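You operate a simulated robot arm through the tools that you are given. There is no shell and no other tool. Be economical: measure what you need, move in short steps, check, and stop when the job is done.

Carry out the task below with a simulated robot arm. There is one attempt and no reset: what you move stays moved.

TASK
Stack the jar labelled "apple" from the steel counter on top of the jar that says "lemon". Then take the orange half and leave it on top of the peas can.

It is judged by the outcome, as a careful person would: the job done as asked, and still so three seconds after it is handed in. It fails if anything else is knocked over, pushed out of place, dropped, spilled or broken.

THE ROBOT
A 7-joint arm with a two-finger parallel gripper, fixed in place. Base frame: the origin is at the foot of the arm, x ahead of it, y to its left, z up; the work surface is at about z = 0. Lengths are in m, angles in degrees, forces in N, time in s.
With the tool pointing down near the work surface it reaches from about 0.24 to 0.62 m from the base axis. Its first joint turns from -66.0 to 66.0 degrees. Payload 2.6 kg.
Tool frame: the origin (TCP) lies between the finger pads and is the grasp point; the fingertips stand 0.03 m ahead of it; z points along the fingers, y is the line along which they close. The gripper opens to 0.094 m. The fingers are 0.028 m wide and 0.01 m thick; the gripper's body (0.05 by 0.096 m) begins 0.055 m behind the TCP.
Orientation is that of the tool frame in the base frame, as a unit quaternion [w, x, y, z]. With the fingers straight down and closing along the base's y, the tool's x points along the base's -x, its y along +y and its z along -z.

THE INTERFACE
- The arm moves only by the tool drive_tool. Its argument "deltas" is a list of rows, each a list of 3 entries, a list of its own where there are three numbers: the shift along the tool's x, y, z in units of 100 mm (1.0 is 100 mm), then the turn, a rotation vector about the tool's x, y, z in units of 120 degrees (1.0 is 120 degrees), then the opening, from 0 (shut) to 1 (fully open). In form: [[[tx, ty, tz], [wx, wy, wz], hand], ...]. A call has 1 to 8 rows; each row is the pose to reach, as a shift and turn from the pose commanded when the call began, along the tool's axes at that moment. A call with a number of a shift or a turn outside -1 to 1 is refused whole. A row lasts 0.2 s, in which the tool goes at most 0.05 m and 8.6 degrees; a call with a longer step from one row to the next is refused whole, and so is a gripper value outside its range. A pose out of reach is approached as far as the arm can. The call stops where the force on the tool passes 40 N (or 10 N more than at its start, if that is more) or the arm is blocked; 0.2 s more then pass. The fingers move at their own pace (about 0.072 m/s each) and stop on an object; they squeeze with about 26 N. The grip force told is the motor's: it shows also when the fingers shut on nothing. Time passes only in rows, and 0.2 s behind the last, so rows that repeat a pose let the fingers close. It gives the time, the measured TCP pose, the force on the tool (base axes), the opening and the grip force at its end, in the units of the frame above (readings bear some noise).
- Cameras (640 x 400 px; columns grow to the right, rows downward): "scene" is fixed at [0.0169, 0.4247, 0.5629]; the picture's right is [-0.89, -0.46, 0.00], its down [-0.24, 0.47, -0.85] and it looks along [0.39, -0.75, -0.53] (base axes); focal length 336 px, centre (320, 200). "wrist" rides on the gripper at [-0.037, 0, -0.058] in the tool frame; the picture's right is [0.00, -1.00, 0.00], its down [0.97, 0.00, -0.24] and it looks along [0.24, 0.00, 0.97] (tool axes); focal length 218 px, centre (320, 200).
- grab_frame(camera): a new picture of that camera. No time passes.
- pixel_to_xyz(camera, pixels): for up to 12 pixels [column, row] of the newest picture of that camera ("zoom" is the newest enlarged one), the place [x, y, z] in the base frame of the surface seen there, good to about 0.002 m, but the place of the scene camera against the robot may be out by one fixed shift of up to 0.012 m in any direction. No time passes.
- inspect(camera, box): a new picture of the part [left, top, right, bottom] of that camera's present view, enlarged. No time passes.
- finish_job(): hands the job in; it is judged then, once.

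Work in short steps. Measure before you move; look again where a grasp or a placing could have gone wrong, and mend it. You have 80 turns and 34 pictures in all, the two below and enlarged ones among them. Open the gripper and draw the arm clear of the work before you hand the job in, unless the task says otherwise; then end with one line.

The tools are called after "Emit:" as a command line: name --argument value ..., lists and objects as JSON in quotes. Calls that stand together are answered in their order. drive_tool: Moves the arm, as the interface text tells. Its arguments: {"type":"object","properties":{"deltas":{"type":"array","items":{"type":"array"}}},"required":["deltas"]} The other tools are called the same way: grab_frame (camera) takes a picture; pixel_to_xyz (camera, pixels) gives the place of the surface under pixels of a picture; inspect (camera, box) takes an enlarged picture of a part of a camera's view; finish_job () hands the job in.

At the start:

```text
time_s: 0.0
eef_pos: [0.3267, -0.1855, 0.3897]
orientation: [0.0, -0.001, 1.0, 0.0]
force: [-0.2, -0.8, -0.4]
grip_width: 0.0941
gripper_force: 0.1
```

scene: 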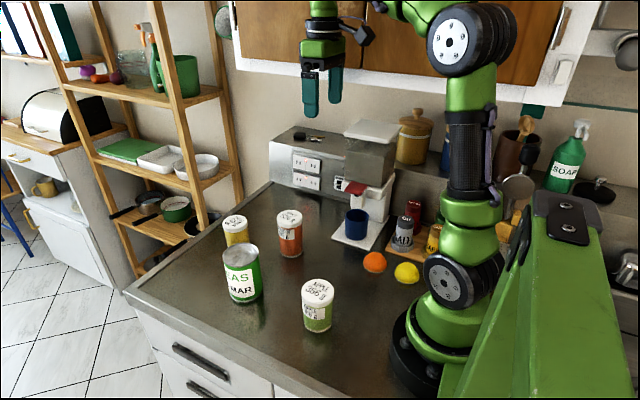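
wrist: 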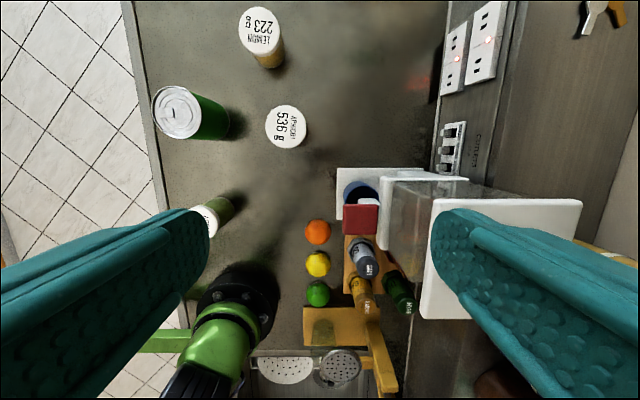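

The wrist view shows jars at (262,32), (288,127), (215,215), plus the can at (180,112). I enlarge to read the labels.

Emit:
inspect --camera "scene" --box '[200, 190, 440, 340]'

Emit:
inspect --camera "wrist" --box '[140, 0, 440, 320]'

```text
2.67 times, centred on (320, 265) of scene
```

zoom: 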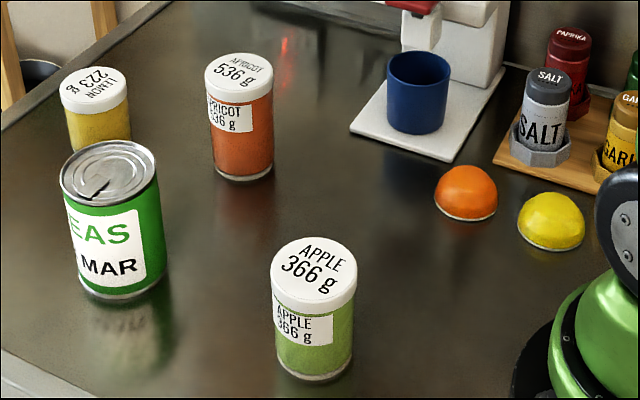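

```text
1.25 times, centred on (290, 160) of wrist
```

zoom: 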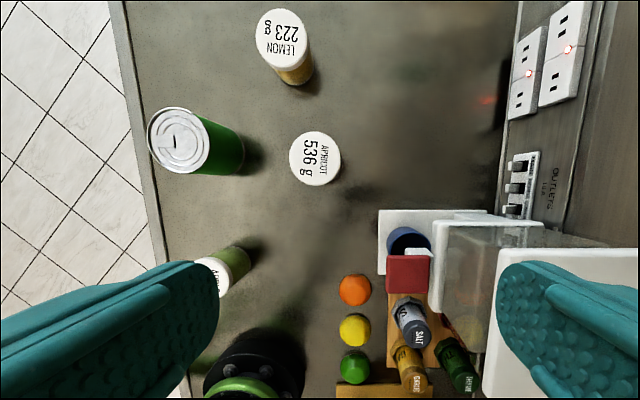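

I measure lid centres/edges in both cameras to also find the scene camera's offset.

Emit:
pixel_to_xyz --camera "scene" --pixels '[[317.8, 290], [304, 290], [332, 290], [235.3, 222], [240.5, 255], [375, 256], [289.5, 217], [318, 280.5], [375, 265], [318, 320], [243, 285], [350, 300]]'

Emit:
pixel_to_xyz --camera "wrist" --pixels '[[260, 30], [240, 30], [281, 30], [287, 127], [266, 127], [308, 127], [178, 112], [317, 232], [212, 216], [305, 232], [329, 232], [250, 180]]'

```text
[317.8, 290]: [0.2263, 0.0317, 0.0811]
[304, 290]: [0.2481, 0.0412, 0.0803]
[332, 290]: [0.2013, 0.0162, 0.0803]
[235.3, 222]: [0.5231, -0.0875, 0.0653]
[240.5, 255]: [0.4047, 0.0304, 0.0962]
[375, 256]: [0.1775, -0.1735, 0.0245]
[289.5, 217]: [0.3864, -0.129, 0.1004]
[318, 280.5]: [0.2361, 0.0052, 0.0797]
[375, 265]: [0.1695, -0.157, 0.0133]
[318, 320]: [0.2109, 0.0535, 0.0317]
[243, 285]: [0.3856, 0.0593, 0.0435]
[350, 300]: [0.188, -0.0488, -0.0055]
```

```text
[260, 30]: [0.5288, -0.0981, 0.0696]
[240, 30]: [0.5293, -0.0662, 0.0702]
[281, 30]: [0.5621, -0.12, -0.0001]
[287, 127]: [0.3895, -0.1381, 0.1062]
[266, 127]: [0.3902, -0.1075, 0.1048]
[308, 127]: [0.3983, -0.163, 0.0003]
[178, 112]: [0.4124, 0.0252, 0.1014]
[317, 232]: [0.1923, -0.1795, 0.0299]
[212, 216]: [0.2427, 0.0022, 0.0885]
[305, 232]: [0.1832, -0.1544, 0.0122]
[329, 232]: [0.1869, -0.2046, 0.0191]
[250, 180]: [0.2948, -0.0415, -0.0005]
```

Scene readings are shifted by about (0.006, −0.008, 0.006) against the wrist; apple jar is near (0.232, 0.022), lid z≈0.087. I move above it in two steps, staying high.

Emit:
drive_tool --deltas '[[[0.1, 0.25, 0.15], [0, 0, 0], 1], [[0.2, 0.5, 0.3], [0, 0, 0], 1], [[0.3, 0.75, 0.45], [0, 0, 0], 1], [[0.4, 1.0, 0.6], [0, 0, 0], 1]]'

Emit:
drive_tool --deltas '[[[0.12, 0.25, 0.15], [0, 0, 0], 1], [[0.25, 0.5, 0.3], [0, 0, 0], 1], [[0.38, 0.75, 0.45], [0, 0, 0], 1], [[0.5, 1.0, 0.6], [0, 0, 0], 1], [[0.5, 1.0, 0.6], [0, 0, 0], 1]]'

Emit:
grab_frame --camera "wrist"

```text
time_s: 1.0
eef_pos: [0.287, -0.0855, 0.3284]
orientation: [0.0, 0.001, 1.0, 0.0]
force: [-0.1, -0.6, -0.2]
grip_width: 0.094
gripper_force: 0.0
```

```text
time_s: 2.2
eef_pos: [0.2372, 0.0134, 0.2694]
orientation: [0.0, 0.001, 1.0, 0.0]
force: [-0.5, -0.3, -0.4]
grip_width: 0.0942
gripper_force: 0.2
```

```text
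29 pictures are left
```

wrist: 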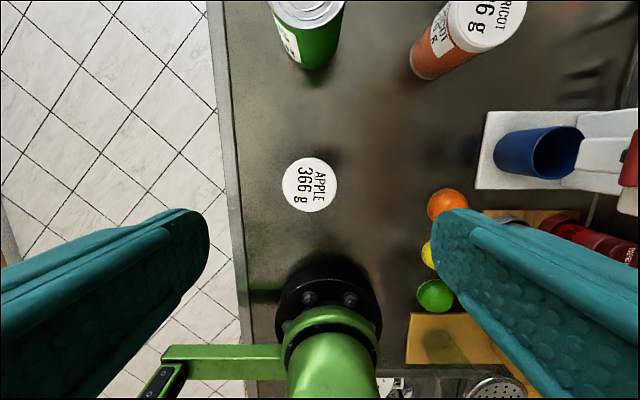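

The apple lid is centred at (310,184); I measure its centre and edges, and the surroundings.

Emit:
pixel_to_xyz --camera "wrist" --pixels '[[310, 184], [285, 184], [335, 184], [310, 160], [310, 209], [330, 275], [448, 203], [490, 190], [488, 118], [310, 10]]'

```text
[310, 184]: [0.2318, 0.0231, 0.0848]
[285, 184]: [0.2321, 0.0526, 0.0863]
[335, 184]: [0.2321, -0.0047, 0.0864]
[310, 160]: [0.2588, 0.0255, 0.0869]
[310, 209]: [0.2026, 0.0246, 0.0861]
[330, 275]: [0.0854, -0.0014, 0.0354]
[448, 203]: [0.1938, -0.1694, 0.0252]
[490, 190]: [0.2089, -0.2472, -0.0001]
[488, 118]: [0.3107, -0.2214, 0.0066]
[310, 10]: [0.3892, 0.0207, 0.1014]
```

Apple centre (0.2315, 0.024), Ø≈0.058. I align and descend to z≈0.17, then check.

Emit:
drive_tool --deltas '[[[0.055, 0.106, 0.0], [0, 0, 0], 1], [[0.055, 0.106, 0.4], [0, 0, 0], 1], [[0.055, 0.106, 0.8], [0, 0, 0], 1], [[0.055, 0.106, 1.0], [0, 0, 0], 1], [[0.055, 0.106, 1.0], [0, 0, 0], 1]]'

```text
time_s: 3.4
eef_pos: [0.2317, 0.0238, 0.1687]
orientation: [0.0, -0.001, 1.0, 0.0]
force: [-0.3, -0.3, -0.1]
grip_width: 0.0941
gripper_force: 0.1
```

Aligned; continue down to z≈0.052, open.

Emit:
drive_tool --deltas '[[[0, 0, 0.3], [0, 0, 0], 1], [[0, 0, 0.6], [0, 0, 0], 1], [[0, 0, 0.85], [0, 0, 0], 1], [[0, 0, 1.0], [0, 0, 0], 1], [[0, 0, 1.0], [0, 0, 0], 1]]'

```text
time_s: 4.6
eef_pos: [0.23, 0.0237, 0.0689]
orientation: [0.0, 0.0, 1.0, 0.001]
force: [-0.4, 0.1, -0.4]
grip_width: 0.0942
gripper_force: 0.1
```

Emit:
drive_tool --deltas '[[[-0.01, 0, 0.17], [0, 0, 0], 1], [[-0.01, 0, 0.17], [0, 0, 0], 0.6], [[-0.01, 0, 0.17], [0, 0, 0], 0.4], [[-0.01, 0, 0.17], [0, 0, 0], 0.4], [[-0.01, 0, 0.17], [0, 0, 0], 0.4]]'

```text
time_s: 5.8
eef_pos: [0.2311, 0.0255, 0.0536]
orientation: [0.001, 0.0, 1.0, 0.0]
force: [-0.8, 2.0, 2.1]
grip_width: 0.0627
gripper_force: 26.1
```

Gripped at 0.063 with 26 N. Lift, staying gripped.

Emit:
drive_tool --deltas '[[[0, 0, -0.1], [0, 0, 0], 0.2], [[0, 0, -0.3], [0, 0, 0], 0.2], [[0, 0, -0.6], [0, 0, 0], 0.2], [[0, 0, -1.0], [0, 0, 0], 0.2], [[0, 0, -1.0], [0, 0, 0], 0.2]]'

Emit:
drive_tool --deltas '[[[0, 0, -0.25], [0, 0, 0], 0.2], [[0, 0, -0.5], [0, 0, 0], 0.2], [[0, 0, -0.75], [0, 0, 0], 0.2], [[0, 0, -0.95], [0, 0, 0], 0.2], [[0, 0, -0.95], [0, 0, 0], 0.2]]'

Emit:
grab_frame --camera "scene"

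Emit:
grab_frame --camera "wrist"

```text
time_s: 7.0
eef_pos: [0.2302, 0.0232, 0.1538]
orientation: [0.0, 0.0, 1.0, 0.001]
force: [0.0, 0.4, -3.6]
grip_width: 0.0619
gripper_force: 26.0
```

```text
time_s: 8.2
eef_pos: [0.2291, 0.0232, 0.248]
orientation: [0.0, 0.0, 1.0, 0.0]
force: [-0.3, 0.2, -2.9]
grip_width: 0.0619
gripper_force: 26.3
```

```text
28 pictures are left
```

scene: 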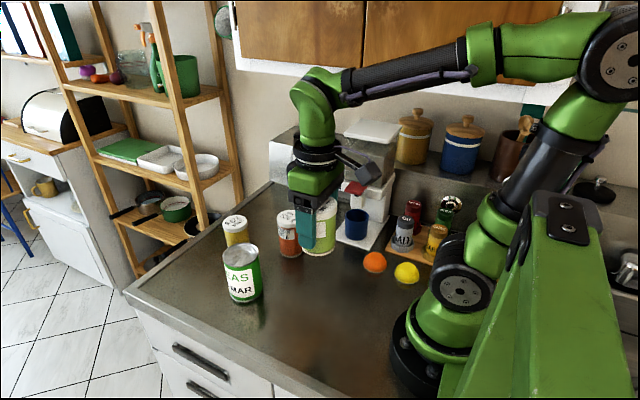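

```text
27 pictures are left
```

wrist: 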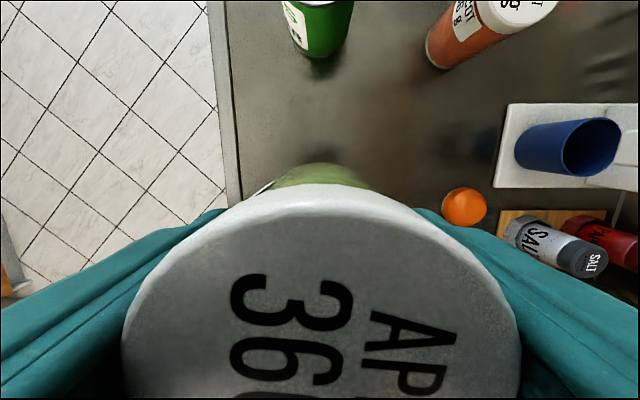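

Held upright with the jar bottom ≈0.052 below TCP. I move toward the lemon jar, stopping short to see it in the wrist view.

Emit:
drive_tool --deltas '[[[-0.2, -0.11, 0], [0, 0, 0], 0.2], [[-0.4, -0.22, 0], [0, 0, 0], 0.2], [[-0.6, -0.33, 0], [0, 0, 0], 0.2], [[-0.8, -0.44, 0], [0, 0, 0], 0.2], [[-1.0, -0.55, 0], [0, 0, 0], 0.2], [[-1.0, -0.55, 0], [0, 0, 0], 0.2]]'

Emit:
drive_tool --deltas '[[[-0.2, -0.11, 0], [0, 0, 0], 0.2], [[-0.4, -0.22, 0], [0, 0, 0], 0.2], [[-0.6, -0.33, 0], [0, 0, 0], 0.2], [[-0.8, -0.44, 0], [0, 0, 0], 0.2], [[-1.0, -0.6, 0], [0, 0, 0], 0.2], [[-1.0, -0.6, 0], [0, 0, 0], 0.2]]'

Emit:
grab_frame --camera "wrist"

```text
time_s: 9.6
eef_pos: [0.3318, -0.0307, 0.2469]
orientation: [0.0, 0.0, 1.0, 0.0]
force: [0.3, -0.9, -3.8]
grip_width: 0.0619
gripper_force: 25.9
```

```text
time_s: 11.0
eef_pos: [0.4326, -0.0915, 0.2471]
orientation: [0.0, 0.0, 1.0, 0.0]
force: [-0.9, 0.7, -4.0]
grip_width: 0.0619
gripper_force: 25.9
```

```text
26 pictures are left
```

wrist: 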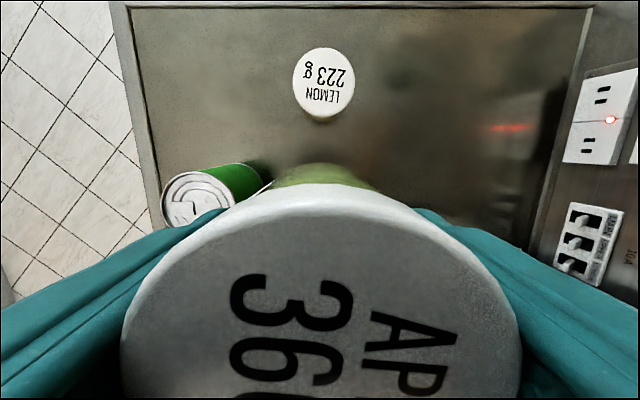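

Emit:
pixel_to_xyz --camera "wrist" --pixels '[[323, 80], [294, 80], [353, 80], [323, 51], [323, 110], [323, 114]]'

Emit:
inspect --camera "wrist" --box '[260, 30, 400, 140]'

```text
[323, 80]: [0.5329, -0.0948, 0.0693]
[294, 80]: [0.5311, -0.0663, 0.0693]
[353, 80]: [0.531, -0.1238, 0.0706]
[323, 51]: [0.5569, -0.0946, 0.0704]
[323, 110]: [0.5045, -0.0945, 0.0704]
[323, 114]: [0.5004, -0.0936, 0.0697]
```

```text
3.64 times, centred on (330, 85) of wrist
```

zoom: 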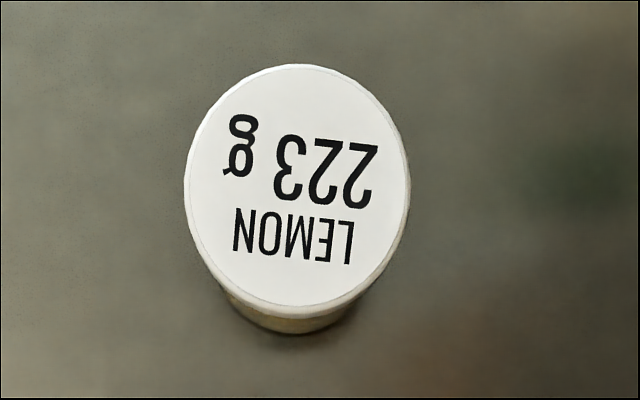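

Lemon lid centre (0.530, −0.095), top z 0.070. I move over it at height, then down to just above.

Emit:
drive_tool --deltas '[[[-0.25, -0.01, 0], [0, 0, 0], 0.2], [[-0.5, -0.02, 0], [0, 0, 0], 0.2], [[-0.75, -0.03, 0], [0, 0, 0], 0.2], [[-0.97, -0.035, 0], [0, 0, 0], 0.2], [[-0.97, -0.035, 0.3], [0, 0, 0], 0.2], [[-0.97, -0.035, 0.6], [0, 0, 0], 0.2], [[-0.97, -0.035, 0.8], [0, 0, 0], 0.2], [[-0.97, -0.035, 0.8], [0, 0, 0], 0.2]]'

Emit:
drive_tool --deltas '[[[0, 0, 0.15], [0, 0, 0], 0.2], [[0, 0, 0.28], [0, 0, 0], 0.2], [[0, 0, 0.28], [0, 0, 0], 0.2]]'

Emit:
inspect --camera "scene" --box '[170, 150, 330, 270]'

```text
time_s: 12.8
eef_pos: [0.5294, -0.0942, 0.1674]
orientation: [0.001, 0.0, 1.0, 0.001]
force: [-0.3, 0.2, -3.2]
grip_width: 0.0619
gripper_force: 26.4
```

```text
time_s: 13.6
eef_pos: [0.528, -0.0944, 0.1394]
orientation: [0.001, -0.001, 1.0, 0.0]
force: [-0.5, 0.7, -3.9]
grip_width: 0.062
gripper_force: 26.0
```

```text
3.33 times, centred on (250, 210) of scene
```

zoom: 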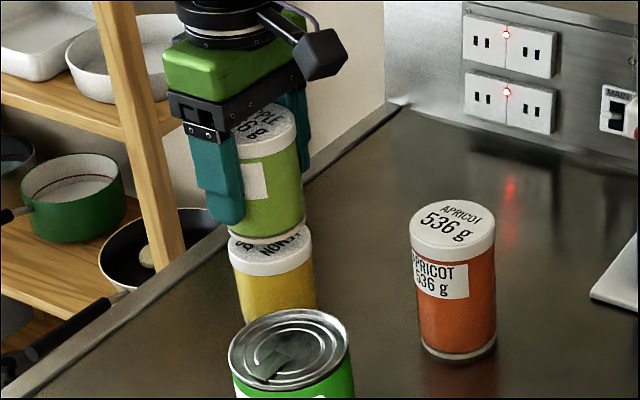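

Well aligned, gap ≈0.015. Lower slowly in small rows.

Emit:
drive_tool --deltas '[[[-0.01, 0, 0.05], [0, 0, 0], 0.2], [[-0.01, 0, 0.1], [0, 0, 0], 0.2], [[-0.01, 0, 0.13], [0, 0, 0], 0.2], [[-0.01, 0, 0.15], [0, 0, 0], 0.2], [[-0.01, 0, 0.15], [0, 0, 0], 0.2]]'

```text
time_s: 14.8
eef_pos: [0.5291, -0.0941, 0.1243]
orientation: [0.0, 0.0, 1.0, 0.001]
force: [-0.1, 0.1, -3.8]
grip_width: 0.0619
gripper_force: 26.3
```

No contact yet (−3.8 N is the jar's weight); creep down a millimetre or two at a time.

Emit:
drive_tool --deltas '[[[0, 0, 0.01], [0, 0, 0], 0.2], [[0, 0, 0.015], [0, 0, 0], 0.2], [[0, 0, 0.015], [0, 0, 0], 0.2]]'

```text
time_s: 15.6
eef_pos: [0.5286, -0.0947, 0.1222]
orientation: [0.001, 0.0, 1.0, 0.0]
force: [-0.9, -0.9, -2.2]
grip_width: 0.0619
gripper_force: 26.1
```

Emit:
drive_tool --deltas '[[[0, 0, 0.006], [0, 0, 0], 0.2], [[0, 0, 0.012], [0, 0, 0], 0.2], [[0, 0, 0.012], [0, 0, 0], 0.2]]'

```text
time_s: 16.4
eef_pos: [0.5294, -0.0945, 0.124]
orientation: [0.001, 0.0, 1.0, 0.0]
force: [-2.1, 1.6, 9.0]
grip_width: 0.0615
gripper_force: 25.9
```

Contact (+9 N). Ease off half a millimetre and open.

Emit:
drive_tool --deltas '[[[0, 0, -0.007], [0, 0, 0], 0.2], [[0, 0, -0.007], [0, 0, 0], 0.7], [[0, 0, -0.007], [0, 0, 0], 0.85], [[0, 0, -0.007], [0, 0, 0], 1], [[0, 0, -0.007], [0, 0, 0], 1]]'

Emit:
drive_tool --deltas '[[[0, 0, -0.2], [0, 0, 0], 1], [[0, 0, -0.5], [0, 0, 0], 1], [[0, 0, -0.8], [0, 0, 0], 1], [[0, 0, -1.0], [0, 0, 0], 1], [[0, 0, -1.0], [0, 0, 0], 1]]'

Emit:
inspect --camera "scene" --box '[170, 150, 330, 270]'

Emit:
grab_frame --camera "wrist"

```text
time_s: 17.6
eef_pos: [0.5283, -0.095, 0.1213]
orientation: [0.0, 0.0, 1.0, 0.0]
force: [0.5, -0.2, 0.4]
grip_width: 0.0939
gripper_force: 0.1
```

```text
time_s: 18.8
eef_pos: [0.5294, -0.0928, 0.2222]
orientation: [-0.001, -0.001, 1.0, 0.0]
force: [-0.8, 0.0, 0.9]
grip_width: 0.0941
gripper_force: 0.0
```

```text
3.33 times, centred on (250, 210) of scene
```

zoom: 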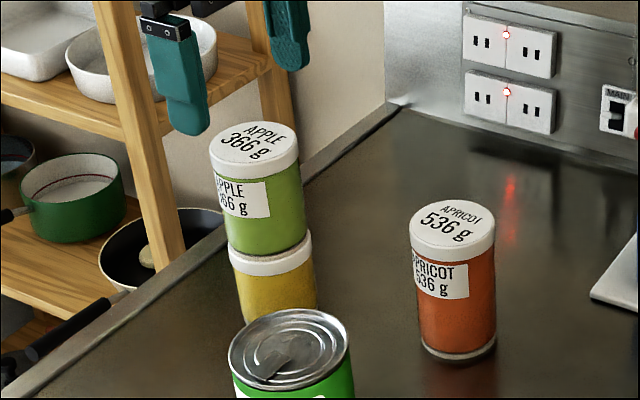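

```text
22 pictures are left
```

wrist: 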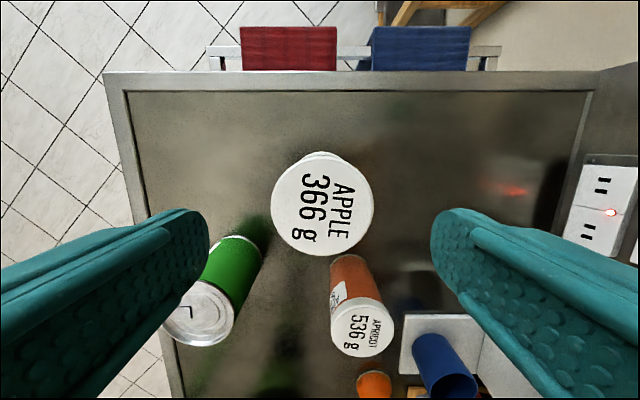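

Stack is good. I rise and go back toward the orange, staying high, to look at the space near the coffee machine.

Emit:
drive_tool --deltas '[[[0, 0, -0.4], [0, 0, 0], 1], [[0.1, 0, -0.8], [0, 0, 0], 1], [[0.4, 0, -1.0], [0, 0, 0], 1], [[0.7, 0, -1.0], [0, 0, 0], 1], [[1.0, 0, -1.0], [0, 0, 0], 1], [[1.0, 0, -1.0], [0, 0, 0], 1]]'

Emit:
drive_tool --deltas '[[[0.3, -0.1, 0], [0, 0, 0], 1], [[0.6, -0.2, 0], [0, 0, 0], 1], [[0.9, -0.3, 0], [0, 0, 0], 1], [[1.0, -0.4, 0], [0, 0, 0], 1], [[1.0, -0.4, 0], [0, 0, 0], 1]]'

Emit:
drive_tool --deltas '[[[0.3, -0.1, 0], [0, 0, 0], 1], [[0.6, -0.2, 0], [0, 0, 0], 1], [[0.9, -0.3, 0], [0, 0, 0], 1], [[0.9, -0.3, 0], [0, 0, 0], 1]]'

Emit:
grab_frame --camera "wrist"

```text
time_s: 20.2
eef_pos: [0.4293, -0.093, 0.3225]
orientation: [0.0, 0.001, 1.0, 0.0]
force: [-0.7, -0.3, -0.1]
grip_width: 0.0941
gripper_force: 0.1
```

```text
time_s: 21.4
eef_pos: [0.3304, -0.1347, 0.3234]
orientation: [0.0, 0.0, 1.0, -0.001]
force: [0.5, 0.1, 0.1]
grip_width: 0.0941
gripper_force: 0.0
```

```text
time_s: 22.4
eef_pos: [0.239, -0.1637, 0.3231]
orientation: [0.0, 0.0, 1.0, 0.0]
force: [0.1, -0.1, 0.2]
grip_width: 0.094
gripper_force: 0.1
```

```text
21 pictures are left
```

wrist: 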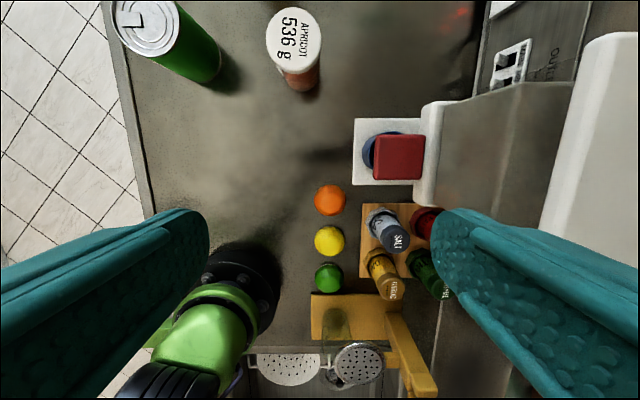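

Emit:
pixel_to_xyz --camera "wrist" --pixels '[[330, 199], [315, 199], [344, 199], [330, 185], [330, 213], [328, 239], [395, 238], [380, 215], [365, 215], [376, 175], [425, 190], [148, 27]]'

Emit:
inspect --camera "wrist" --box '[280, 110, 480, 310]'

```text
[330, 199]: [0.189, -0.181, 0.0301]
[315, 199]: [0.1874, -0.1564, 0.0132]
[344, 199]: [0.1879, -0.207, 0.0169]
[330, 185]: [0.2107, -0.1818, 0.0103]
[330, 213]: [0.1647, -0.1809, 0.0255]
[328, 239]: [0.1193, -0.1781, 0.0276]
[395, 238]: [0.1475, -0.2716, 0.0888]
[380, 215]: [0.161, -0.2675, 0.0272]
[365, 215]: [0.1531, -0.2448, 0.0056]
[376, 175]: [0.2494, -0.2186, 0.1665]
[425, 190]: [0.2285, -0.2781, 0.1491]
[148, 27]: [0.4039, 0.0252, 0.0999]
```

```text
2.00 times, centred on (380, 210) of wrist
```

zoom: 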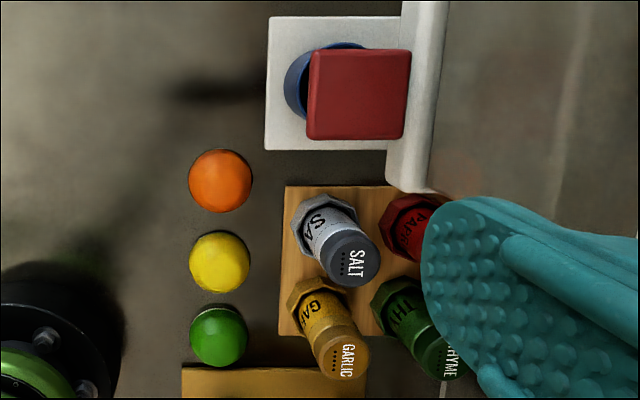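

Orange centre (0.187, −0.181), r≈0.026, top z 0.030. Before going down, I check the wrist housing's bulge versus the machine's red part with the scene camera.

Emit:
grab_frame --camera "scene"

Emit:
inspect --camera "scene" --box '[280, 90, 460, 290]'

```text
19 pictures are left
```

scene: 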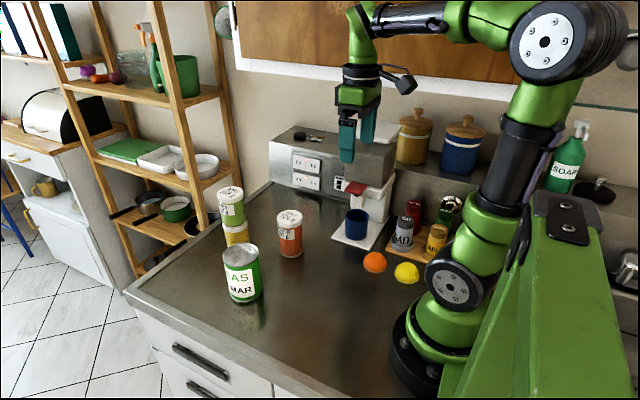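

```text
2.00 times, centred on (370, 190) of scene
```

zoom: 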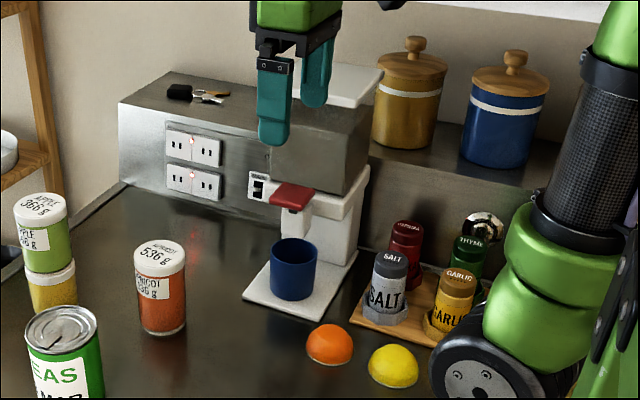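

Emit:
pixel_to_xyz --camera "scene" --pixels '[[405, 84], [396, 82], [410, 90], [400, 92], [390, 73], [360, 95], [355, 187], [345, 190], [355, 140]]'

```text
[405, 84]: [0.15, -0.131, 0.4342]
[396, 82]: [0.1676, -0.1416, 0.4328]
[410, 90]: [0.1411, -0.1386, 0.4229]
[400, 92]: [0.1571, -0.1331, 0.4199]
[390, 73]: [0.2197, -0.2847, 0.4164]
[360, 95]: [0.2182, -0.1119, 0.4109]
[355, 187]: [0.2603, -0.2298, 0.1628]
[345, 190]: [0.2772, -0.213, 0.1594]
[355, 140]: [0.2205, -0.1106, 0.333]
```

Housing bulge points to −x, clear of the lever (x>0.243, y<−0.213). I align over the orange with opening 0.8 and descend to z≈0.13, then recheck.

Emit:
drive_tool --deltas '[[[0.26, -0.09, 0], [0, 0, 0], 0.8], [[0.52, -0.173, 0.1], [0, 0, 0], 0.8], [[0.52, -0.173, 0.4], [0, 0, 0], 0.8], [[0.52, -0.173, 0.7], [0, 0, 0], 0.8], [[0.52, -0.173, 1.0], [0, 0, 0], 0.8], [[0.52, -0.173, 1.0], [0, 0, 0], 0.8]]'

Emit:
drive_tool --deltas '[[[0, 0, 0.3], [0, 0, 0], 0.8], [[0, 0, 0.6], [0, 0, 0], 0.8], [[0, 0, 0.9], [0, 0, 0], 0.8], [[0, 0, 0.9], [0, 0, 0], 0.8]]'

Emit:
grab_frame --camera "wrist"

Emit:
grab_frame --camera "scene"

```text
time_s: 23.8
eef_pos: [0.1862, -0.1802, 0.2232]
orientation: [0.0, -0.001, 1.0, 0.0]
force: [-0.5, -0.3, 0.3]
grip_width: 0.0751
gripper_force: 0.0
```

```text
time_s: 24.8
eef_pos: [0.1854, -0.1814, 0.1305]
orientation: [0.0, 0.001, 1.0, 0.001]
force: [0.0, 0.3, 0.1]
grip_width: 0.0753
gripper_force: 0.0
```

```text
17 pictures are left
```

wrist: 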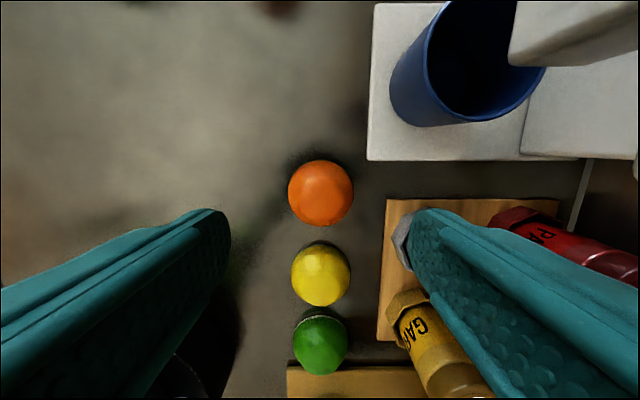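

```text
16 pictures are left
```

scene: 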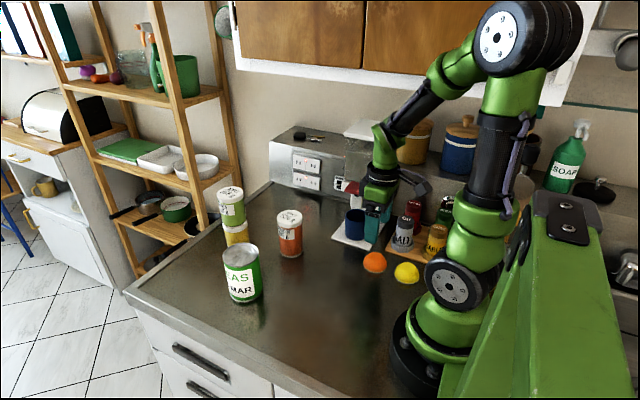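

Emit:
pixel_to_xyz --camera "wrist" --pixels '[[320, 192], [290, 192], [352, 192], [320, 163], [320, 223], [388, 205], [405, 225], [372, 155], [403, 250], [320, 250]]'

```text
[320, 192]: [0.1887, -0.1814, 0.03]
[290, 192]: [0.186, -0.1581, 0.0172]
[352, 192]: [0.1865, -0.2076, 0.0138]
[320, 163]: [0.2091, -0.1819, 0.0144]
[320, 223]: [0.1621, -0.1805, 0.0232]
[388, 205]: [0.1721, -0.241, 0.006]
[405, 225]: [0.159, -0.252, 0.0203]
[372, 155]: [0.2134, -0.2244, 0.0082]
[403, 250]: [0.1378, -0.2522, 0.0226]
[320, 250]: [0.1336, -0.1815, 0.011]
```

Clearances are fine (coaster edge x 0.213, board edge y −0.241). Descend to z≈0.034.

Emit:
drive_tool --deltas '[[[-0.01, -0.005, 0.3], [0, 0, 0], 0.8], [[-0.01, -0.005, 0.6], [0, 0, 0], 0.8], [[-0.01, -0.005, 0.8], [0, 0, 0], 0.8], [[-0.01, -0.005, 0.9], [0, 0, 0], 0.8], [[-0.01, -0.005, 0.96], [0, 0, 0], 0.8], [[-0.01, -0.005, 0.96], [0, 0, 0], 0.8]]'

```text
time_s: 26.2
eef_pos: [0.1882, -0.1819, 0.0351]
orientation: [0.001, 0.0, 1.0, 0.001]
force: [0.0, 0.0, 0.1]
grip_width: 0.0755
gripper_force: 0.0
```

Emit:
drive_tool --deltas '[[[0.005, 0, 0.015], [0, 0, 0], 0.65], [[0.005, 0, 0.015], [0, 0, 0], 0.5], [[0.005, 0, 0.015], [0, 0, 0], 0.4], [[0.005, 0, 0.015], [0, 0, 0], 0.4], [[0.005, 0, 0.015], [0, 0, 0], 0.4]]'

Emit:
grab_frame --camera "wrist"

```text
time_s: 27.4
eef_pos: [0.1879, -0.1811, 0.0335]
orientation: [0.001, 0.001, 1.0, 0.002]
force: [1.1, 1.5, 5.4]
grip_width: 0.0559
gripper_force: 26.0
```

```text
15 pictures are left
```

wrist: 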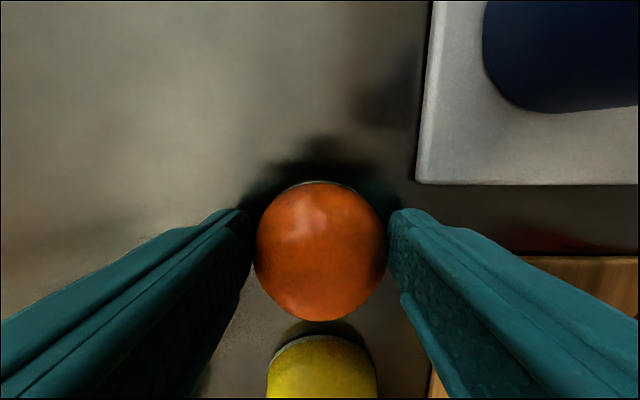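

Gripped at 0.056. Lift gently and check.

Emit:
drive_tool --deltas '[[[0, 0, -0.05], [0, 0, 0], 0.3], [[0, 0, -0.15], [0, 0, 0], 0.3], [[0, 0, -0.4], [0, 0, 0], 0.3], [[0, 0, -0.7], [0, 0, 0], 0.3], [[0, 0, -1.0], [0, 0, 0], 0.3], [[0, 0, -1.0], [0, 0, 0], 0.3]]'

Emit:
grab_frame --camera "wrist"

```text
time_s: 28.8
eef_pos: [0.1876, -0.1824, 0.1339]
orientation: [0.0, 0.0, 1.0, 0.0]
force: [0.2, 0.3, 0.5]
grip_width: 0.0558
gripper_force: 25.6
```

```text
14 pictures are left
```

wrist: 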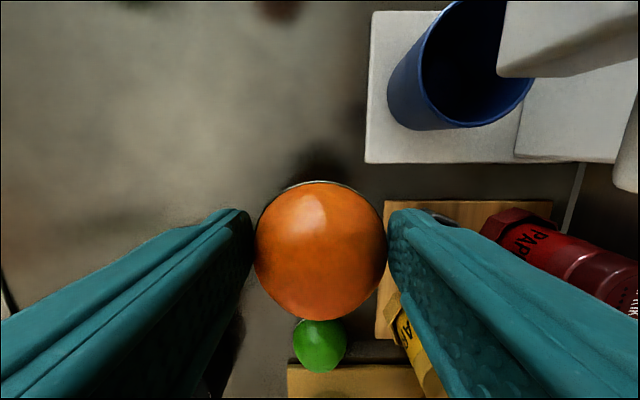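

The orange came along. Rise and move away from the machine toward the can, stopping short to see it.

Emit:
drive_tool --deltas '[[[0, 0, -0.3], [0, 0, 0], 0.3], [[0, 0, -0.6], [0, 0, 0], 0.3], [[0, 0.2, -0.9], [0, 0, 0], 0.3], [[0, 0.45, -1.0], [0, 0, 0], 0.3], [[-0.1, 0.75, -1.0], [0, 0, 0], 0.3], [[-0.2, 1.0, -1.0], [0, 0, 0], 0.3], [[-0.2, 1.0, -1.0], [0, 0, 0], 0.3]]'

Emit:
drive_tool --deltas '[[[-0.25, 0.25, 0], [0, 0, 0], 0.3], [[-0.5, 0.5, 0], [0, 0, 0], 0.3], [[-0.75, 0.75, 0], [0, 0, 0], 0.3], [[-1.0, 1.0, 0], [0, 0, 0], 0.3], [[-1.0, 1.0, 0], [0, 0, 0], 0.3]]'

Emit:
grab_frame --camera "wrist"

```text
time_s: 30.4
eef_pos: [0.2078, -0.0808, 0.234]
orientation: [0.0, 0.0, 1.0, 0.001]
force: [0.2, 0.1, -0.4]
grip_width: 0.0558
gripper_force: 25.4
```

```text
time_s: 31.6
eef_pos: [0.309, 0.017, 0.2346]
orientation: [0.0, -0.001, 1.0, 0.0]
force: [0.1, 0.0, -0.5]
grip_width: 0.056
gripper_force: 25.9
```

```text
13 pictures are left
```

wrist: 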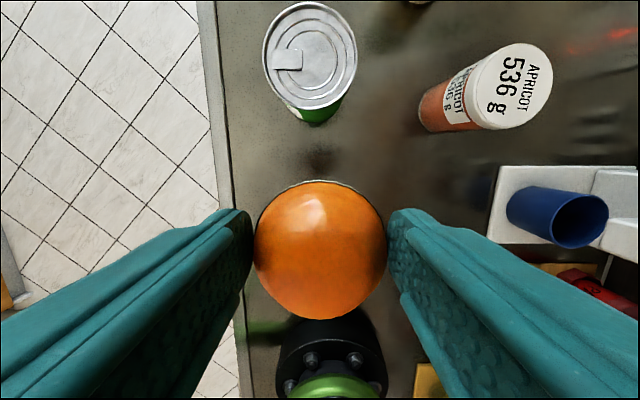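

Emit:
pixel_to_xyz --camera "wrist" --pixels '[[310, 55], [265, 55], [354, 55], [310, 5], [310, 107], [290, 59], [310, 30], [310, 80], [320, 190], [320, 310], [320, 250]]'

Emit:
inspect --camera "wrist" --box '[240, 0, 400, 100]'

```text
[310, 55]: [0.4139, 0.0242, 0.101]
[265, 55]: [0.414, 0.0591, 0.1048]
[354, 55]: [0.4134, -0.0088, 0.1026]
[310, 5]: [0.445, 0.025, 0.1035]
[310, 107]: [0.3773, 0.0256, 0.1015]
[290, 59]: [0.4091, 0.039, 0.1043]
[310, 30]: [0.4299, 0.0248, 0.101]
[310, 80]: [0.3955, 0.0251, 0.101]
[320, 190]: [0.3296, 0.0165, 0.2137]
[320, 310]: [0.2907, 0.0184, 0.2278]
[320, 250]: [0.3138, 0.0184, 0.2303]
```

```text
4.00 times, centred on (320, 50) of wrist
```

zoom: 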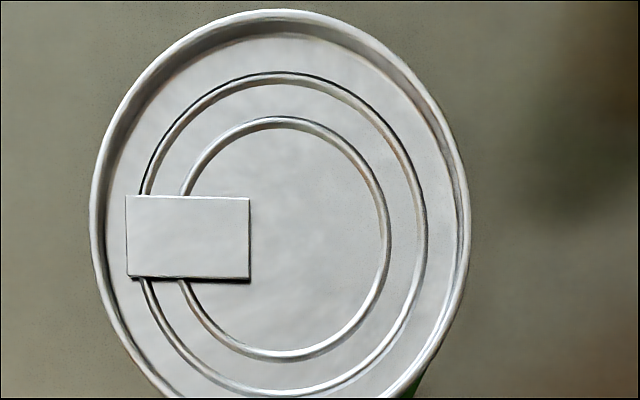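

Can centre (0.412, 0.0255), rim z 0.1045, tab top ≈0.104; orange bottom ≈0.034 below TCP. Move over and descend to z≈0.155.

Emit:
drive_tool --deltas '[[[-0.25, 0.02, 0], [0, 0, 0], 0.3], [[-0.5, 0.04, 0], [0, 0, 0], 0.3], [[-0.75, 0.06, 0], [0, 0, 0], 0.3], [[-1.0, 0.075, 0], [0, 0, 0], 0.3], [[-1.0, 0.075, 0.3], [0, 0, 0], 0.3], [[-1.0, 0.075, 0.6], [0, 0, 0], 0.3], [[-1.0, 0.075, 0.8], [0, 0, 0], 0.3], [[-1.0, 0.075, 0.8], [0, 0, 0], 0.3]]'

Emit:
inspect --camera "scene" --box '[170, 180, 330, 310]'

```text
time_s: 33.4
eef_pos: [0.4072, 0.0257, 0.1539]
orientation: [0.0, 0.0, 1.0, 0.001]
force: [-0.1, 0.2, -0.9]
grip_width: 0.0558
gripper_force: 25.8
```

```text
3.08 times, centred on (250, 245) of scene
```

zoom: 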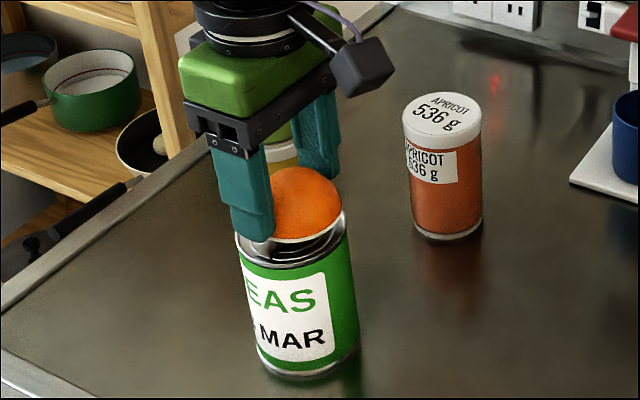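

Adjust x by +5 mm, y −1 mm, and lower to TCP z≈0.1395.

Emit:
drive_tool --deltas '[[[-0.05, -0.01, 0], [0, 0, 0], 0.3], [[-0.05, -0.01, 0.06], [0, 0, 0], 0.3], [[-0.05, -0.01, 0.12], [0, 0, 0], 0.3], [[-0.05, -0.01, 0.145], [0, 0, 0], 0.3], [[-0.05, -0.01, 0.145], [0, 0, 0], 0.3]]'

```text
time_s: 34.6
eef_pos: [0.4129, 0.0245, 0.1395]
orientation: [-0.001, 0.0, 1.0, 0.0]
force: [-0.3, -0.6, -1.1]
grip_width: 0.0556
gripper_force: 25.8
```

Emit:
drive_tool --deltas '[[[0, 0, 0.01], [0, 0, 0], 0.3], [[0, 0, 0.015], [0, 0, 0], 0.3], [[0, 0, 0.015], [0, 0, 0], 0.3]]'

Emit:
inspect --camera "scene" --box '[210, 210, 290, 270]'

```text
time_s: 35.4
eef_pos: [0.4132, 0.0246, 0.1391]
orientation: [0.0, -0.001, 1.0, 0.0]
force: [-2.8, 0.3, 11.5]
grip_width: 0.0554
gripper_force: 25.3
```

```text
6.67 times, centred on (250, 240) of scene
```

zoom: 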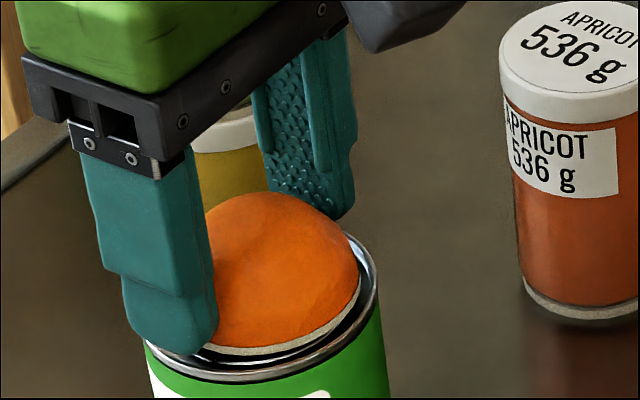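

Contact (11 N) with orange on the tab inside the rim. Ease off slightly and open.

Emit:
drive_tool --deltas '[[[0, 0, -0.01], [0, 0, 0], 0.3], [[0, 0, -0.01], [0, 0, 0], 0.65], [[0, 0, -0.01], [0, 0, 0], 0.8], [[0, 0, -0.01], [0, 0, 0], 0.9], [[0, 0, -0.01], [0, 0, 0], 0.9]]'

Emit:
inspect --camera "scene" --box '[210, 210, 290, 270]'

```text
time_s: 36.6
eef_pos: [0.4131, 0.0249, 0.1394]
orientation: [0.0, 0.0, 1.0, 0.0]
force: [0.2, -0.1, 0.4]
grip_width: 0.0847
gripper_force: 0.1
```

```text
6.67 times, centred on (250, 240) of scene
```

zoom: 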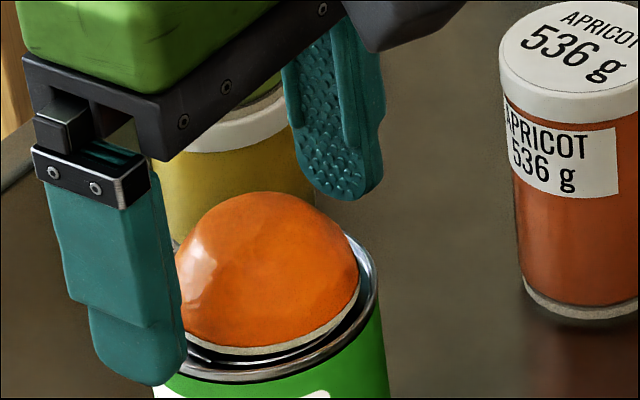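

The orange rests on the can and the fingers are free. Retreat straight up, then back and look.

Emit:
drive_tool --deltas '[[[0, 0, -0.2], [0, 0, 0], 0.9], [[0, 0, -0.5], [0, 0, 0], 0.9], [[0, 0, -0.8], [0, 0, 0], 0.9], [[0, 0, -1.0], [0, 0, 0], 0.9], [[0, 0, -1.0], [0, 0, 0], 0.9]]'

Emit:
drive_tool --deltas '[[[0, 0, -0.3], [0, 0, 0], 0.9], [[0.2, 0, -0.6], [0, 0, 0], 0.9], [[0.5, 0, -0.8], [0, 0, 0], 0.9], [[0.8, 0, -0.8], [0, 0, 0], 0.9], [[1.0, 0, -0.8], [0, 0, 0], 0.9], [[1.0, 0, -0.8], [0, 0, 0], 0.9]]'

Emit:
grab_frame --camera "scene"

Emit:
grab_frame --camera "wrist"

Emit:
inspect --camera "scene" --box '[190, 170, 330, 310]'

```text
time_s: 37.8
eef_pos: [0.412, 0.0227, 0.239]
orientation: [0.0, 0.0, 1.0, 0.0]
force: [1.0, -0.8, 0.2]
grip_width: 0.0845
gripper_force: 0.1
```

```text
time_s: 39.2
eef_pos: [0.3109, 0.0264, 0.3185]
orientation: [0.001, 0.0, 1.0, 0.0]
force: [0.7, 0.2, -0.3]
grip_width: 0.0847
gripper_force: 0.2
```

```text
8 pictures are left
```

scene: 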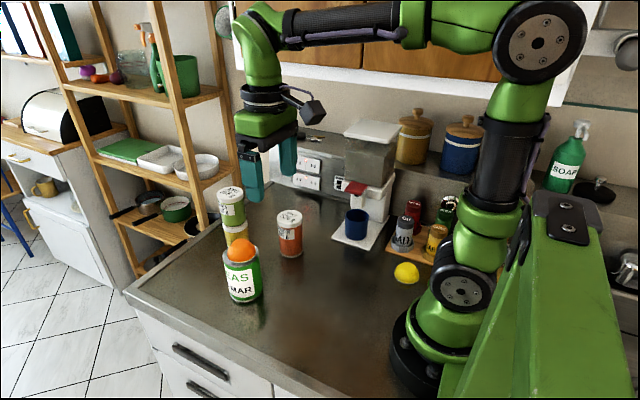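

```text
7 pictures are left
```

wrist: 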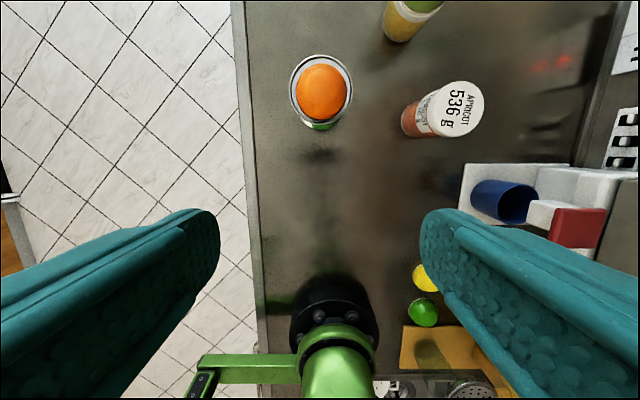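

```text
2.86 times, centred on (260, 240) of scene
```

zoom: 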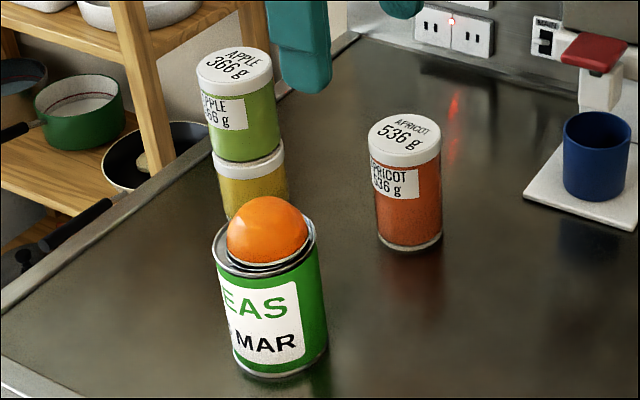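

Both placements are stable, nothing else moved, and the gripper is open and clear of the work.

Emit:
finish_job

```text
The job is handed in.
```

The apple jar is stacked on the lemon jar and the orange half is on top of the peas can. In the last pictures both were sitting steady and nothing else had moved.
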